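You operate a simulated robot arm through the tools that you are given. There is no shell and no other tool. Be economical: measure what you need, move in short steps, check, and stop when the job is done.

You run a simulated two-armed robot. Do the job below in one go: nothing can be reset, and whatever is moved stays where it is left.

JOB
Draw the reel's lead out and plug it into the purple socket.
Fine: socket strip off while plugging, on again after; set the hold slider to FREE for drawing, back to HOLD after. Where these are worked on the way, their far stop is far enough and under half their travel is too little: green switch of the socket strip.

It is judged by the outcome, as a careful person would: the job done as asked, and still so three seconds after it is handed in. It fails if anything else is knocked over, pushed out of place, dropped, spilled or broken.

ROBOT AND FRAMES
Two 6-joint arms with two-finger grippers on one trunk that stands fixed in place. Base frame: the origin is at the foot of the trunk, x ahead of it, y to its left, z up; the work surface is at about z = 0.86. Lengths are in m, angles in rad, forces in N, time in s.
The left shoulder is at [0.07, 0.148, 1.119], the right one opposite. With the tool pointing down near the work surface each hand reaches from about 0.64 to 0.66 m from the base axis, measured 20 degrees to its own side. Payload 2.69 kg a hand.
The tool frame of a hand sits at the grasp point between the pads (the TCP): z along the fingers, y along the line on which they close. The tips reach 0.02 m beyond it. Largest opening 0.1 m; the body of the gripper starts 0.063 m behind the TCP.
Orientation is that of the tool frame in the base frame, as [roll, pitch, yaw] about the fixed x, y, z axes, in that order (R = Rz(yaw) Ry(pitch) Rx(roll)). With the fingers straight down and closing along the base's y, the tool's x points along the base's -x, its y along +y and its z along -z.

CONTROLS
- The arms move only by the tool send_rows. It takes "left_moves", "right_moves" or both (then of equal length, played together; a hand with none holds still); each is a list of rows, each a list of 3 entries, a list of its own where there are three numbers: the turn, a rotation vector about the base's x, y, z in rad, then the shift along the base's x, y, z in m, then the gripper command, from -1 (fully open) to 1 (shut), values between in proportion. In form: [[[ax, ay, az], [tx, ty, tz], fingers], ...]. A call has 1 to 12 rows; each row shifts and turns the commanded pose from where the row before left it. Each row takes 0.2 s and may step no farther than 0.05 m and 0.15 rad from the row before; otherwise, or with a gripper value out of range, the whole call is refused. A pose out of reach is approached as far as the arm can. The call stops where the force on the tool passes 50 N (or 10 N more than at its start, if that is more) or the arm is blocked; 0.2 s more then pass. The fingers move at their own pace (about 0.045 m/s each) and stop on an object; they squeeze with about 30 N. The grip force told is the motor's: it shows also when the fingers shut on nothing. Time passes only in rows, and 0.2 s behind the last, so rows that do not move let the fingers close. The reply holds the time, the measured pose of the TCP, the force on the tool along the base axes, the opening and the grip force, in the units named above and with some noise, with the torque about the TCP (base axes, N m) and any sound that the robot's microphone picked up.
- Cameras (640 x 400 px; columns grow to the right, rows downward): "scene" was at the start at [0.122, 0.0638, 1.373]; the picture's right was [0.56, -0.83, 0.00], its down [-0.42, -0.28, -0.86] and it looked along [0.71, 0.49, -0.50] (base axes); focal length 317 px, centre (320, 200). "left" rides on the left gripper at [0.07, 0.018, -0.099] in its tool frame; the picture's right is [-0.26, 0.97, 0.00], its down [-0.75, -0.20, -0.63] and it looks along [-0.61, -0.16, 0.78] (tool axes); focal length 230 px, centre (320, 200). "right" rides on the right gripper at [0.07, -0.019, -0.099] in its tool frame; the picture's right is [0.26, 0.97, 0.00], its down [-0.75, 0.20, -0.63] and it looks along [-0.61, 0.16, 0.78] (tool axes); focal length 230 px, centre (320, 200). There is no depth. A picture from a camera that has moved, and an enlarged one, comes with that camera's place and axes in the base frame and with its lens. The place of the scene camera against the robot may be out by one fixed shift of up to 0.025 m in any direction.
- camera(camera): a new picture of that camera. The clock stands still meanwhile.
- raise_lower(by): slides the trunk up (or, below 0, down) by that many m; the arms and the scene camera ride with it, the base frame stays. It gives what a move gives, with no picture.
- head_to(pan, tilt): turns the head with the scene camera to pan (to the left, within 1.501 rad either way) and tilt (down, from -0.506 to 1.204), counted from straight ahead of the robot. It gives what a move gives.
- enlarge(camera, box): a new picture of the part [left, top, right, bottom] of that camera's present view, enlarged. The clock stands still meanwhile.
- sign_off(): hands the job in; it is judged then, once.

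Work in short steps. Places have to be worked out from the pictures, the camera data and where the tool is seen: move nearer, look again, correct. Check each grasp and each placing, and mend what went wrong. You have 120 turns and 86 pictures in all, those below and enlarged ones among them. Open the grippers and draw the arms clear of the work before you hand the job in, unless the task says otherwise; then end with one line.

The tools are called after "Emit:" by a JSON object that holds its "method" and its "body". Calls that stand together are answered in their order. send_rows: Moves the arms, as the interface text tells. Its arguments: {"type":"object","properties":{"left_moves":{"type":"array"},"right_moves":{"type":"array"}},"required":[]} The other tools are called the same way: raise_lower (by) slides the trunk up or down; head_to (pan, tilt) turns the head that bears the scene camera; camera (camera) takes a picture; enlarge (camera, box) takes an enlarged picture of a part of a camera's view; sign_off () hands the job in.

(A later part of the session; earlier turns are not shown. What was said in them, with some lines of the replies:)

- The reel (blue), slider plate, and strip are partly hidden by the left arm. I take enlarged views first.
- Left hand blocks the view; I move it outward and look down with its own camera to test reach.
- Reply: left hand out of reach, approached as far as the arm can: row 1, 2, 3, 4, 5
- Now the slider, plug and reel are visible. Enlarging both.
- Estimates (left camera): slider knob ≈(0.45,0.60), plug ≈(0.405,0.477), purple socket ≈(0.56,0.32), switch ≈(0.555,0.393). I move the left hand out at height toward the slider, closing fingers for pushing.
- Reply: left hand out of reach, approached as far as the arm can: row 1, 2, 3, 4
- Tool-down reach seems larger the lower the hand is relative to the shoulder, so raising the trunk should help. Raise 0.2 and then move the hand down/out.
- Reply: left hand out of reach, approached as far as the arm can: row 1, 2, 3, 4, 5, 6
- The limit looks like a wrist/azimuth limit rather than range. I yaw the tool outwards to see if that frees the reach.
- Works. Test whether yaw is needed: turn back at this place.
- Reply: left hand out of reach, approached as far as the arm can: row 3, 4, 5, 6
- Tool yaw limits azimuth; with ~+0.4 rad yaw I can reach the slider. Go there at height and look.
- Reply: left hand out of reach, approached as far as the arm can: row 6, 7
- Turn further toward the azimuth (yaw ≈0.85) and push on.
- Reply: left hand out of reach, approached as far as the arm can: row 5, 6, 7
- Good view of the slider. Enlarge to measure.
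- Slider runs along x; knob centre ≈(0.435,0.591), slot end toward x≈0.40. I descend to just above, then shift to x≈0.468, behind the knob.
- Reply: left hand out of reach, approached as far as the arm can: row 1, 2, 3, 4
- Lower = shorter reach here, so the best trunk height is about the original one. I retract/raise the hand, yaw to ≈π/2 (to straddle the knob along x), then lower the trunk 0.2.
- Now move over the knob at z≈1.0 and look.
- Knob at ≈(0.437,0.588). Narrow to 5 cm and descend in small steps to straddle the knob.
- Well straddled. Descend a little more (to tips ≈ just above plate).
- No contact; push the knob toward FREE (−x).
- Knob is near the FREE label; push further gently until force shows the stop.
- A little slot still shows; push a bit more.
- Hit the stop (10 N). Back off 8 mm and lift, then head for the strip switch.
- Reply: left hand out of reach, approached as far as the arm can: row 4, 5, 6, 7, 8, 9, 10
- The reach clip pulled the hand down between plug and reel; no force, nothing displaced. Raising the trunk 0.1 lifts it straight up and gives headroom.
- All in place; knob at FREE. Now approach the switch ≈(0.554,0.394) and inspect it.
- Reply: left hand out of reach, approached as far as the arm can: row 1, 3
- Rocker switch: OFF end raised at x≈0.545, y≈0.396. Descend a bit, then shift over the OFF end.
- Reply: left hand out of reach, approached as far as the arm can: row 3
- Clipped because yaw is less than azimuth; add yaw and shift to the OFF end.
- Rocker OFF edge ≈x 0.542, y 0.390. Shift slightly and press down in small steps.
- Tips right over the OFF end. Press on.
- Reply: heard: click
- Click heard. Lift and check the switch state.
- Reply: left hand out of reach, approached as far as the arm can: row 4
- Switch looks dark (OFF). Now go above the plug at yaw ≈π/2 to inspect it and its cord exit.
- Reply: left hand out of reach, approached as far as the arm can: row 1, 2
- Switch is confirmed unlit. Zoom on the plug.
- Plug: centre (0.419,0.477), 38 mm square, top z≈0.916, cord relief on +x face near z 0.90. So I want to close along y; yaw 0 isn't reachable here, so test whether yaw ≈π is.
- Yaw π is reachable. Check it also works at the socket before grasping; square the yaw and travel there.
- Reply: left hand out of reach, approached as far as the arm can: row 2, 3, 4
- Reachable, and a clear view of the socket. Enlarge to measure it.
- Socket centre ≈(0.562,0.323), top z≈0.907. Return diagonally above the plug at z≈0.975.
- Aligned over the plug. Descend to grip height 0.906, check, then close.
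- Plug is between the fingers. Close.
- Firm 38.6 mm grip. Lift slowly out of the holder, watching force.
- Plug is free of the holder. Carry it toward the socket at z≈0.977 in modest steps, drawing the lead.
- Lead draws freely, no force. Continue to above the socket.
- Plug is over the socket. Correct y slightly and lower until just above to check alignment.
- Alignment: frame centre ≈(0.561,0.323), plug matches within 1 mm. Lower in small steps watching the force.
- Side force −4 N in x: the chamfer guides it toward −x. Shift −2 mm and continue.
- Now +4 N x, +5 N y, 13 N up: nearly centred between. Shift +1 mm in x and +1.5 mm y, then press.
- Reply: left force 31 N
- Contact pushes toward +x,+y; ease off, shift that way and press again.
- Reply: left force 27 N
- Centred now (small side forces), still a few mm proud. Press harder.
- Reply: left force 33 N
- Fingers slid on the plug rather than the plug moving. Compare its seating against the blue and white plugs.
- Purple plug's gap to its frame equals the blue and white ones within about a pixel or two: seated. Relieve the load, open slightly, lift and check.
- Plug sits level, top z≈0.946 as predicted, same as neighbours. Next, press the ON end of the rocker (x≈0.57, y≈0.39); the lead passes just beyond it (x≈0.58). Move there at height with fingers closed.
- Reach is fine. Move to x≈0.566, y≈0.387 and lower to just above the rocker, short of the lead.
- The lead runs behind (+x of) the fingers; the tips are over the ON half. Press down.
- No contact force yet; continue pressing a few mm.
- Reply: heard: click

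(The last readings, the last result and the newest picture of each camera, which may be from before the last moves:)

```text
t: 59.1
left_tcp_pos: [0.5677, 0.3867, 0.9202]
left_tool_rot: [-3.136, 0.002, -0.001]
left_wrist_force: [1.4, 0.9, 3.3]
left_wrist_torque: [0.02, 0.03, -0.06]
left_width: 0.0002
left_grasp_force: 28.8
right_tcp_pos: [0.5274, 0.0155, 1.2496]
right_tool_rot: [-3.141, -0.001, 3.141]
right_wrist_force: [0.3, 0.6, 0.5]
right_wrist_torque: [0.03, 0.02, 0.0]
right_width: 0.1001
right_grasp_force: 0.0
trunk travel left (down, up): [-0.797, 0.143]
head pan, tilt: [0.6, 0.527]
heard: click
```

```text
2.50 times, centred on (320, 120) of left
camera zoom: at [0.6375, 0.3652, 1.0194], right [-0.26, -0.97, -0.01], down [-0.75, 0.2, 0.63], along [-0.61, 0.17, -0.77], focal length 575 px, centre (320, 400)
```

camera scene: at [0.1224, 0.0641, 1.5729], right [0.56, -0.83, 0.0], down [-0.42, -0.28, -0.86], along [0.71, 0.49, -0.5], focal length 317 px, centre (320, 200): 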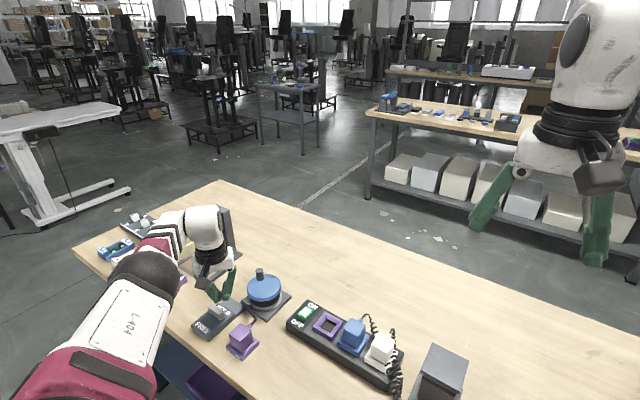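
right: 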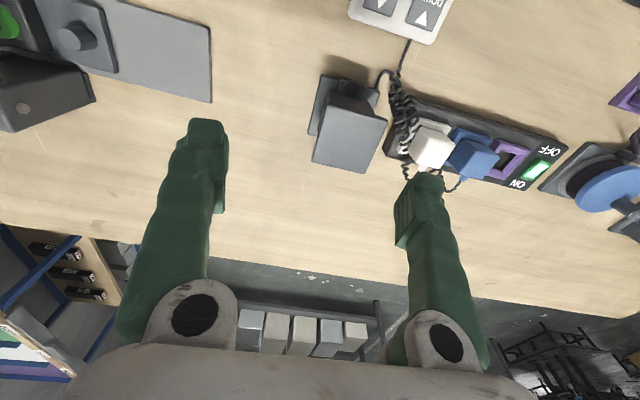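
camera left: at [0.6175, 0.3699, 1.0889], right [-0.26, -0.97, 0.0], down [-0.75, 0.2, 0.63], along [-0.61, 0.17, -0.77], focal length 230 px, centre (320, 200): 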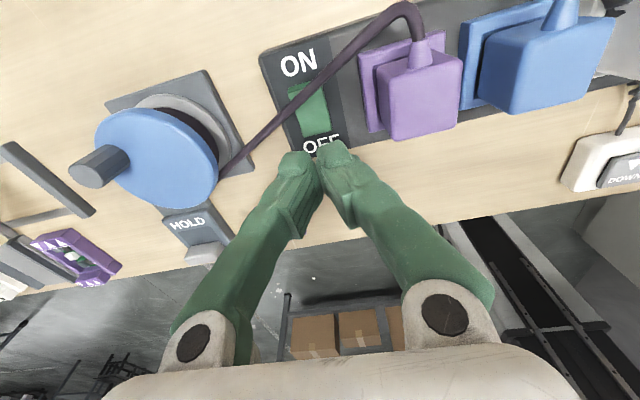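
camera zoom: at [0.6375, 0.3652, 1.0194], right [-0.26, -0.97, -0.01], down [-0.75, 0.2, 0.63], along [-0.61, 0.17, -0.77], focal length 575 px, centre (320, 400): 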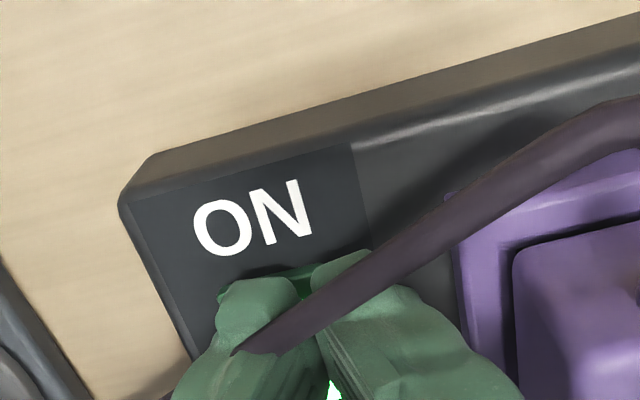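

Click heard. Lift, drifting toward −x away from the lead, and check.

Emit:
{"method": "send_rows", "body": {"left_moves": [[[0, 0, 0], [-0.002, 0, 0.015], 1], [[0, 0, 0], [-0.01, 0, 0.02], 1], [[0, 0, 0], [-0.01, 0, 0.02], 1], [[0, 0, 0], [-0.03, 0.0, 0.01], 1], [[0, 0, 0], [-0.03, 0.0, 0], 1], [[0, 0, 0], [0, 0.0, 0], 1]]}}

Emit:
{"method": "camera", "body": {"camera": "left"}}

Emit:
{"method": "enlarge", "body": {"camera": "scene", "box": [200, 220, 400, 340]}}

```text
t: 60.5
left_tcp_pos: [0.5169, 0.3902, 0.986]
left_tool_rot: [-3.135, 0.006, 0.0]
left_wrist_force: [0.5, -0.9, 0.4]
left_wrist_torque: [0.03, 0.04, 0.0]
left_width: 0.0002
left_grasp_force: 29.8
left hand out of reach, approached as far as the arm can: row 1, 2, 3, 4
right_tcp_pos: [0.527, 0.0109, 1.2486]
right_tool_rot: [3.137, 0.0, 3.137]
right_wrist_force: [0.2, -0.4, 0.3]
right_wrist_torque: [0.02, 0.02, -0.01]
right_width: 0.1
right_grasp_force: 0.2
trunk travel left (down, up): [-0.797, 0.143]
head pan, tilt: [0.6, 0.527]
```

```text
20 pictures are left
camera left: at [0.587, 0.3695, 1.0844], right [-0.26, -0.97, -0.01], down [-0.75, 0.2, 0.64], along [-0.61, 0.17, -0.77], focal length 230 px, centre (320, 200)
```

left: 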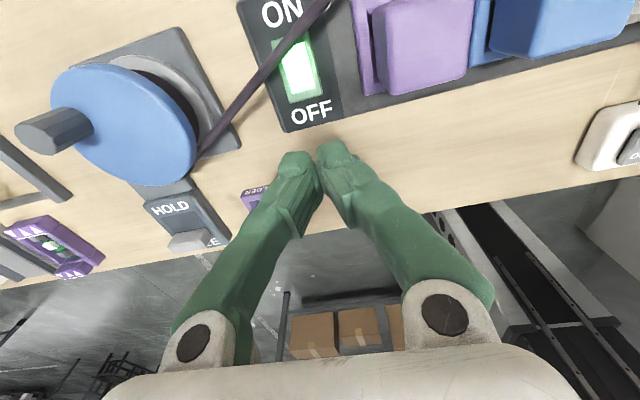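

```text
3.20 times, centred on (300, 280) of scene
camera zoom: at [0.1225, 0.0597, 1.4931], right [0.56, -0.83, 0.0], down [-0.42, -0.28, -0.86], along [0.71, 0.49, -0.5], focal length 1014 px, centre (384, -56)
```

zoom: 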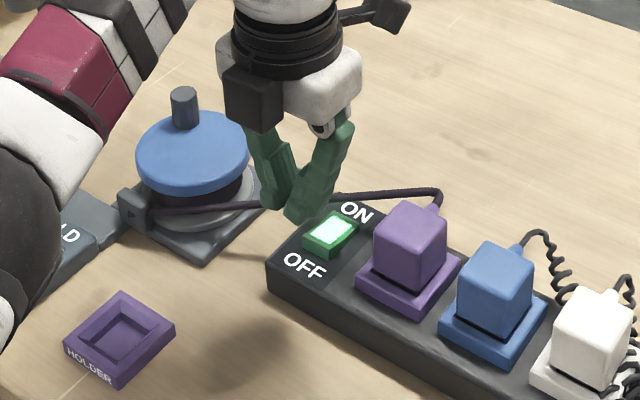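

Strip is ON (lit), plug seated, holder undisturbed. Now return to the slider: retreat over the holder area, then turn yaw back to π/2.

Emit:
{"method": "send_rows", "body": {"left_moves": [[[0, 0, 0], [-0.03, 0.0225, -0.004], 1], [[0, 0, 0], [-0.03, 0.0225, -0.004], 1], [[0, 0, 0], [-0.03, 0.0225, 0], 1], [[0, 0, 0], [-0.03, 0.0225, 0], 1], [[0, 0, -0.15], [0, 0, 0], 1], [[0, 0, -0.15], [0, 0, 0], 1], [[0, 0, -0.15], [0, 0, 0], 1], [[0, 0, -0.15], [0, 0, 0], 1], [[0, 0, -0.15], [0, 0, 0], 1], [[0, 0, -0.15], [0, 0, 0], 1], [[0, 0, -0.15], [0, 0, 0], 1], [[0, 0, -0.15], [0, 0, 0], 1]]}}

Emit:
{"method": "send_rows", "body": {"left_moves": [[[0, 0, -0.15], [-0.004, 0.02, 0], 1], [[0, 0, -0.15], [-0.004, 0.02, 0], 1], [[0, 0, -0.07], [-0.004, 0.02, 0], 1], [[0, 0, 0], [-0.004, 0.02, 0], 1], [[0, 0, 0], [0, 0.015, 0], 1], [[0, 0, 0], [0, 0, 0], 1]]}}

Emit:
{"method": "camera", "body": {"camera": "left"}}

```text
t: 63.1
left_tcp_pos: [0.3953, 0.4846, 0.9755]
left_tool_rot: [-3.137, 0.003, -1.202]
left_wrist_force: [-0.1, -0.2, -0.4]
left_wrist_torque: [0.01, 0.03, 0.0]
left_width: 0.0001
left_grasp_force: 29.3
right_tcp_pos: [0.5274, 0.0162, 1.249]
right_tool_rot: [3.141, 0.001, 3.141]
right_wrist_force: [0.4, -0.7, 0.5]
right_wrist_torque: [0.01, 0.02, -0.01]
right_width: 0.1001
right_grasp_force: 0.1
trunk travel left (down, up): [-0.797, 0.143]
head pan, tilt: [0.6, 0.527]
```

```text
t: 64.5
left_tcp_pos: [0.3804, 0.5784, 0.9757]
left_tool_rot: [-3.136, 0.003, -1.57]
left_wrist_force: [-0.4, 0.3, -0.1]
left_wrist_torque: [0.01, 0.0, 0.0]
left_width: 0.0
left_grasp_force: 29.2
right_tcp_pos: [0.5278, 0.0146, 1.2494]
right_tool_rot: [3.141, 0.0, 3.141]
right_wrist_force: [-0.4, 0.0, -0.3]
right_wrist_torque: [-0.02, 0.02, -0.02]
right_width: 0.1002
right_grasp_force: 0.1
trunk travel left (down, up): [-0.797, 0.143]
head pan, tilt: [0.6, 0.527]
```

```text
18 pictures are left
camera left: at [0.3607, 0.5074, 1.0751], right [-0.97, 0.26, 0.0], down [0.2, 0.75, 0.63], along [0.17, 0.61, -0.77], focal length 230 px, centre (320, 200)
```

left: 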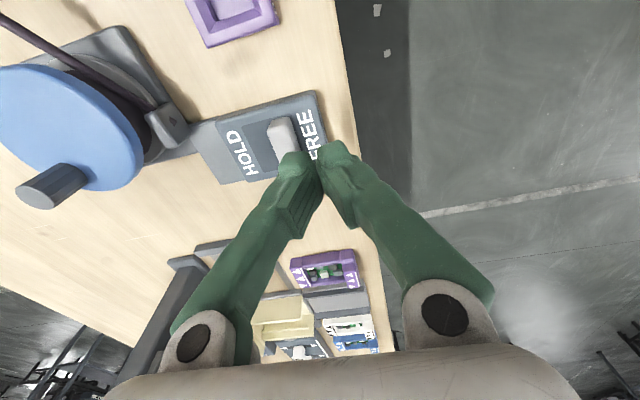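

Fingers are on the FREE side of the knob. Lower the trunk 0.06 (hand to z≈0.916), for reach, then check.

Emit:
{"method": "raise_lower", "body": {"by": -0.06}}

Emit:
{"method": "camera", "body": {"camera": "left"}}

```text
t: 65.5
left_tcp_pos: [0.3793, 0.5788, 0.9153]
left_tool_rot: [-3.137, 0.004, -1.57]
left_wrist_force: [-1.2, 0.8, 0.0]
left_wrist_torque: [-0.03, 0.0, 0.02]
left_width: 0.0
left_grasp_force: 29.8
right_tcp_pos: [0.5278, 0.0151, 1.1888]
right_tool_rot: [3.141, 0.0, -3.141]
right_wrist_force: [-0.2, -0.6, -0.5]
right_wrist_torque: [-0.01, 0.02, -0.01]
right_width: 0.1001
right_grasp_force: 0.2
trunk travel left (down, up): [-0.737, 0.203]
head pan, tilt: [0.6, 0.527]
```

```text
17 pictures are left
camera left: at [0.3605, 0.5072, 1.0152], right [-0.97, 0.26, 0.0], down [0.2, 0.75, 0.63], along [0.17, 0.61, -0.77], focal length 230 px, centre (320, 200)
```

left: 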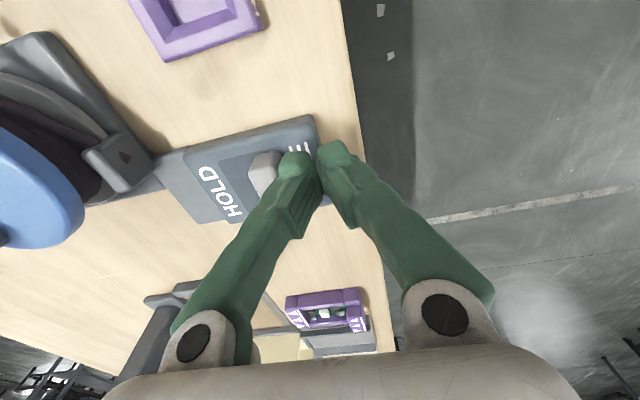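

Descend to 0.906 and push +x toward HOLD.

Emit:
{"method": "send_rows", "body": {"left_moves": [[[0, 0, 0], [0, 0.005, -0.009], 1], [[0, 0, 0], [0.008, 0, 0], 1], [[0, 0, 0], [0.008, 0, 0], 1], [[0, 0, 0], [0.008, 0, 0], 1], [[0, 0, 0], [0.008, 0, 0], 1], [[0, 0, 0], [0, 0, 0], 1]]}}

Emit:
{"method": "camera", "body": {"camera": "left"}}

```text
t: 66.9
left_tcp_pos: [0.4115, 0.5848, 0.9073]
left_tool_rot: [-3.135, 0.004, -1.568]
left_wrist_force: [-3.5, 1.6, 2.4]
left_wrist_torque: [-0.01, -0.04, -0.02]
left_width: 0.0
left_grasp_force: 30.1
right_tcp_pos: [0.5256, 0.0151, 1.1906]
right_tool_rot: [3.141, -0.001, 3.141]
right_wrist_force: [-0.5, -0.5, -0.5]
right_wrist_torque: [-0.01, -0.02, 0.0]
right_width: 0.0997
right_grasp_force: 0.0
trunk travel left (down, up): [-0.737, 0.203]
head pan, tilt: [0.6, 0.527]
```

```text
16 pictures are left
camera left: at [0.3923, 0.5126, 1.0062], right [-0.97, 0.26, -0.01], down [0.2, 0.75, 0.63], along [0.17, 0.61, -0.77], focal length 230 px, centre (320, 200)
```

left: 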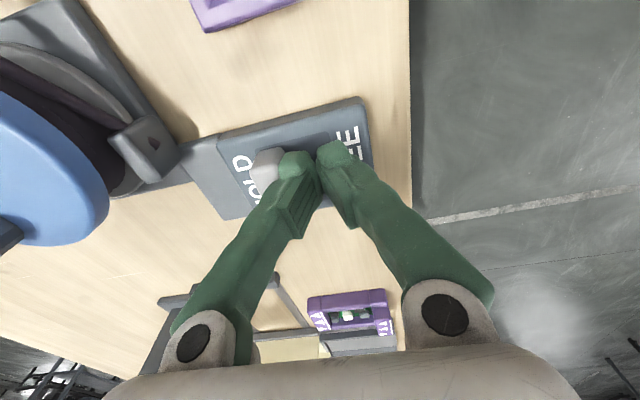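

Near the HOLD stop (−3.5 N). Push 3 mm more to seat it.

Emit:
{"method": "send_rows", "body": {"left_moves": [[[0, 0, 0], [0.002, 0, 0], 1], [[0, 0, 0], [0.002, 0, 0], 1], [[0, 0, 0], [0, 0, 0], 1]]}}

```text
t: 67.7
left_tcp_pos: [0.4116, 0.5835, 0.9062]
left_tool_rot: [-3.139, 0.002, -1.567]
left_wrist_force: [-14.8, -0.9, -1.2]
left_wrist_torque: [0.02, 0.1, -0.14]
left_width: 0.0
left_grasp_force: 29.4
right_tcp_pos: [0.5228, 0.0154, 1.1912]
right_tool_rot: [-3.141, 0.002, -3.141]
right_wrist_force: [-0.5, -0.3, 0.2]
right_wrist_torque: [0.04, 0.02, 0.01]
right_width: 0.1
right_grasp_force: 0.0
trunk travel left (down, up): [-0.737, 0.203]
head pan, tilt: [0.6, 0.527]
```

Firm stop at 15 N. Back off, lift and look.

Emit:
{"method": "send_rows", "body": {"left_moves": [[[0, 0, 0], [-0.01, 0, 0], 1], [[0, 0, 0], [-0.005, 0, 0.02], 1], [[0, 0, 0], [-0.01, -0.01, 0.03], 1], [[0, 0, 0], [-0.01, -0.03, 0], 1], [[0, 0, 0], [-0.01, -0.04, 0], 0], [[0, 0, 0], [-0.02, -0.04, 0], -1], [[0, 0, 0], [-0.02, -0.04, 0], -1], [[0, 0, 0], [0, 0, 0], -1]]}}

Emit:
{"method": "camera", "body": {"camera": "left"}}

Emit:
{"method": "camera", "body": {"camera": "scene"}}

```text
t: 69.5
left_tcp_pos: [0.3316, 0.4267, 0.9565]
left_tool_rot: [-3.134, 0.003, -1.569]
left_wrist_force: [0.2, 0.0, -0.7]
left_wrist_torque: [0.01, 0.01, -0.01]
left_width: 0.0863
left_grasp_force: 0.0
right_tcp_pos: [0.5274, 0.0164, 1.1887]
right_tool_rot: [3.14, 0.001, -3.14]
right_wrist_force: [-0.2, -0.2, 0.6]
right_wrist_torque: [-0.03, 0.04, -0.02]
right_width: 0.0999
right_grasp_force: 0.1
trunk travel left (down, up): [-0.737, 0.203]
head pan, tilt: [0.6, 0.527]
```

```text
15 pictures are left
camera left: at [0.3126, 0.3553, 1.0562], right [-0.97, 0.26, 0.0], down [0.2, 0.75, 0.63], along [0.17, 0.61, -0.77], focal length 230 px, centre (320, 200)
```

left: 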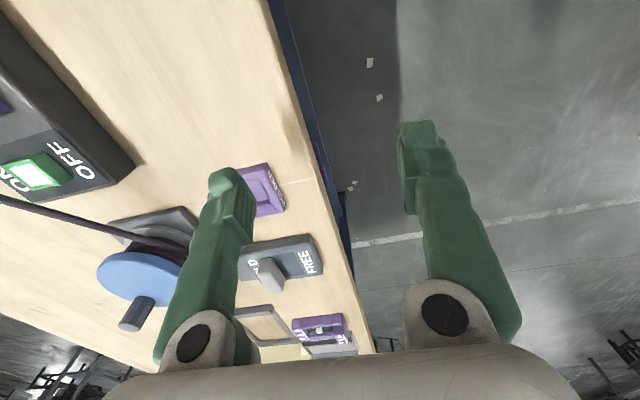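

```text
14 pictures are left
camera scene: at [0.1228, 0.0643, 1.4329], right [0.57, -0.83, 0.0], down [-0.42, -0.28, -0.86], along [0.71, 0.49, -0.5], focal length 317 px, centre (320, 200)
```

scene: 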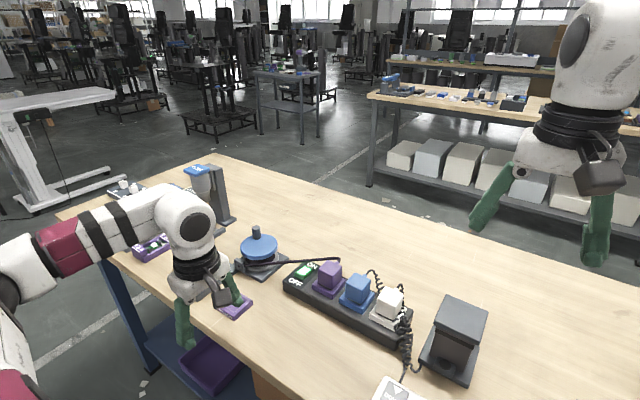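

Knob is back at HOLD. Raise the trunk to carry the arms clear upward and take a final look.

Emit:
{"method": "raise_lower", "body": {"by": 0.2}}

Emit:
{"method": "enlarge", "body": {"camera": "left", "box": [0, 100, 340, 330]}}

Emit:
{"method": "enlarge", "body": {"camera": "scene", "box": [160, 220, 420, 380]}}

```text
t: 71.7
left_tcp_pos: [0.3307, 0.4261, 1.1573]
left_tool_rot: [-3.136, 0.005, -1.571]
left_wrist_force: [-0.7, 0.1, -0.3]
left_wrist_torque: [0.0, 0.04, -0.01]
left_width: 0.0997
left_grasp_force: 0.1
right_tcp_pos: [0.527, 0.0151, 1.3893]
right_tool_rot: [3.141, 0.001, -3.141]
right_wrist_force: [-0.2, -0.2, 0.1]
right_wrist_torque: [-0.02, 0.01, -0.01]
right_width: 0.1002
right_grasp_force: 0.1
trunk travel left (down, up): [-0.937, 0.003]
head pan, tilt: [0.6, 0.527]
```

```text
1.74 times, centred on (170, 215) of left
camera zoom: at [0.3123, 0.3554, 1.2564], right [-0.97, 0.26, 0.0], down [0.2, 0.75, 0.63], along [0.17, 0.61, -0.77], focal length 400 px, centre (581, 174)
```

zoom: 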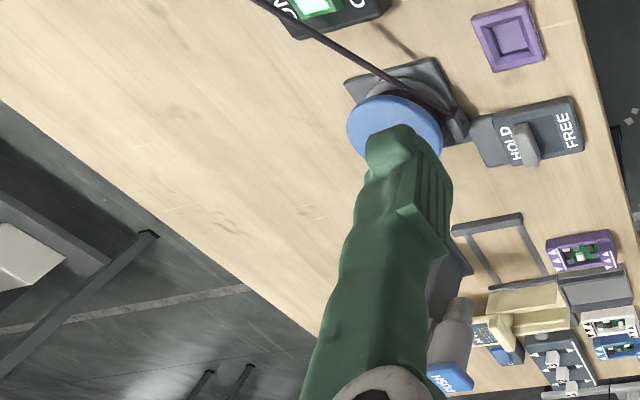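

```text
2.46 times, centred on (290, 300) of scene
camera zoom: at [0.122, 0.0641, 1.6329], right [0.56, -0.83, 0.0], down [-0.42, -0.28, -0.86], along [0.71, 0.49, -0.5], focal length 780 px, centre (394, -46)
```

zoom: 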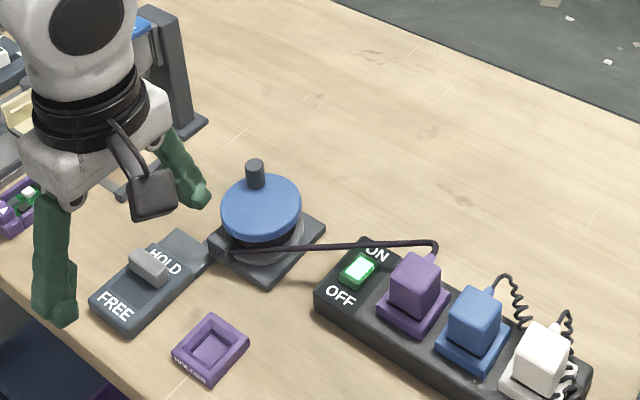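

The plug is seated, the strip is lit ON, the slider is at HOLD, and both hands are open and clear. Handing in.

Emit:
{"method": "sign_off", "body": {}}

```text
The job is handed in.
```

The reel's lead is drawn out and plugged into the purple socket, the socket strip is back on, the hold slider is at HOLD, and the last pictures show nothing else disturbed.
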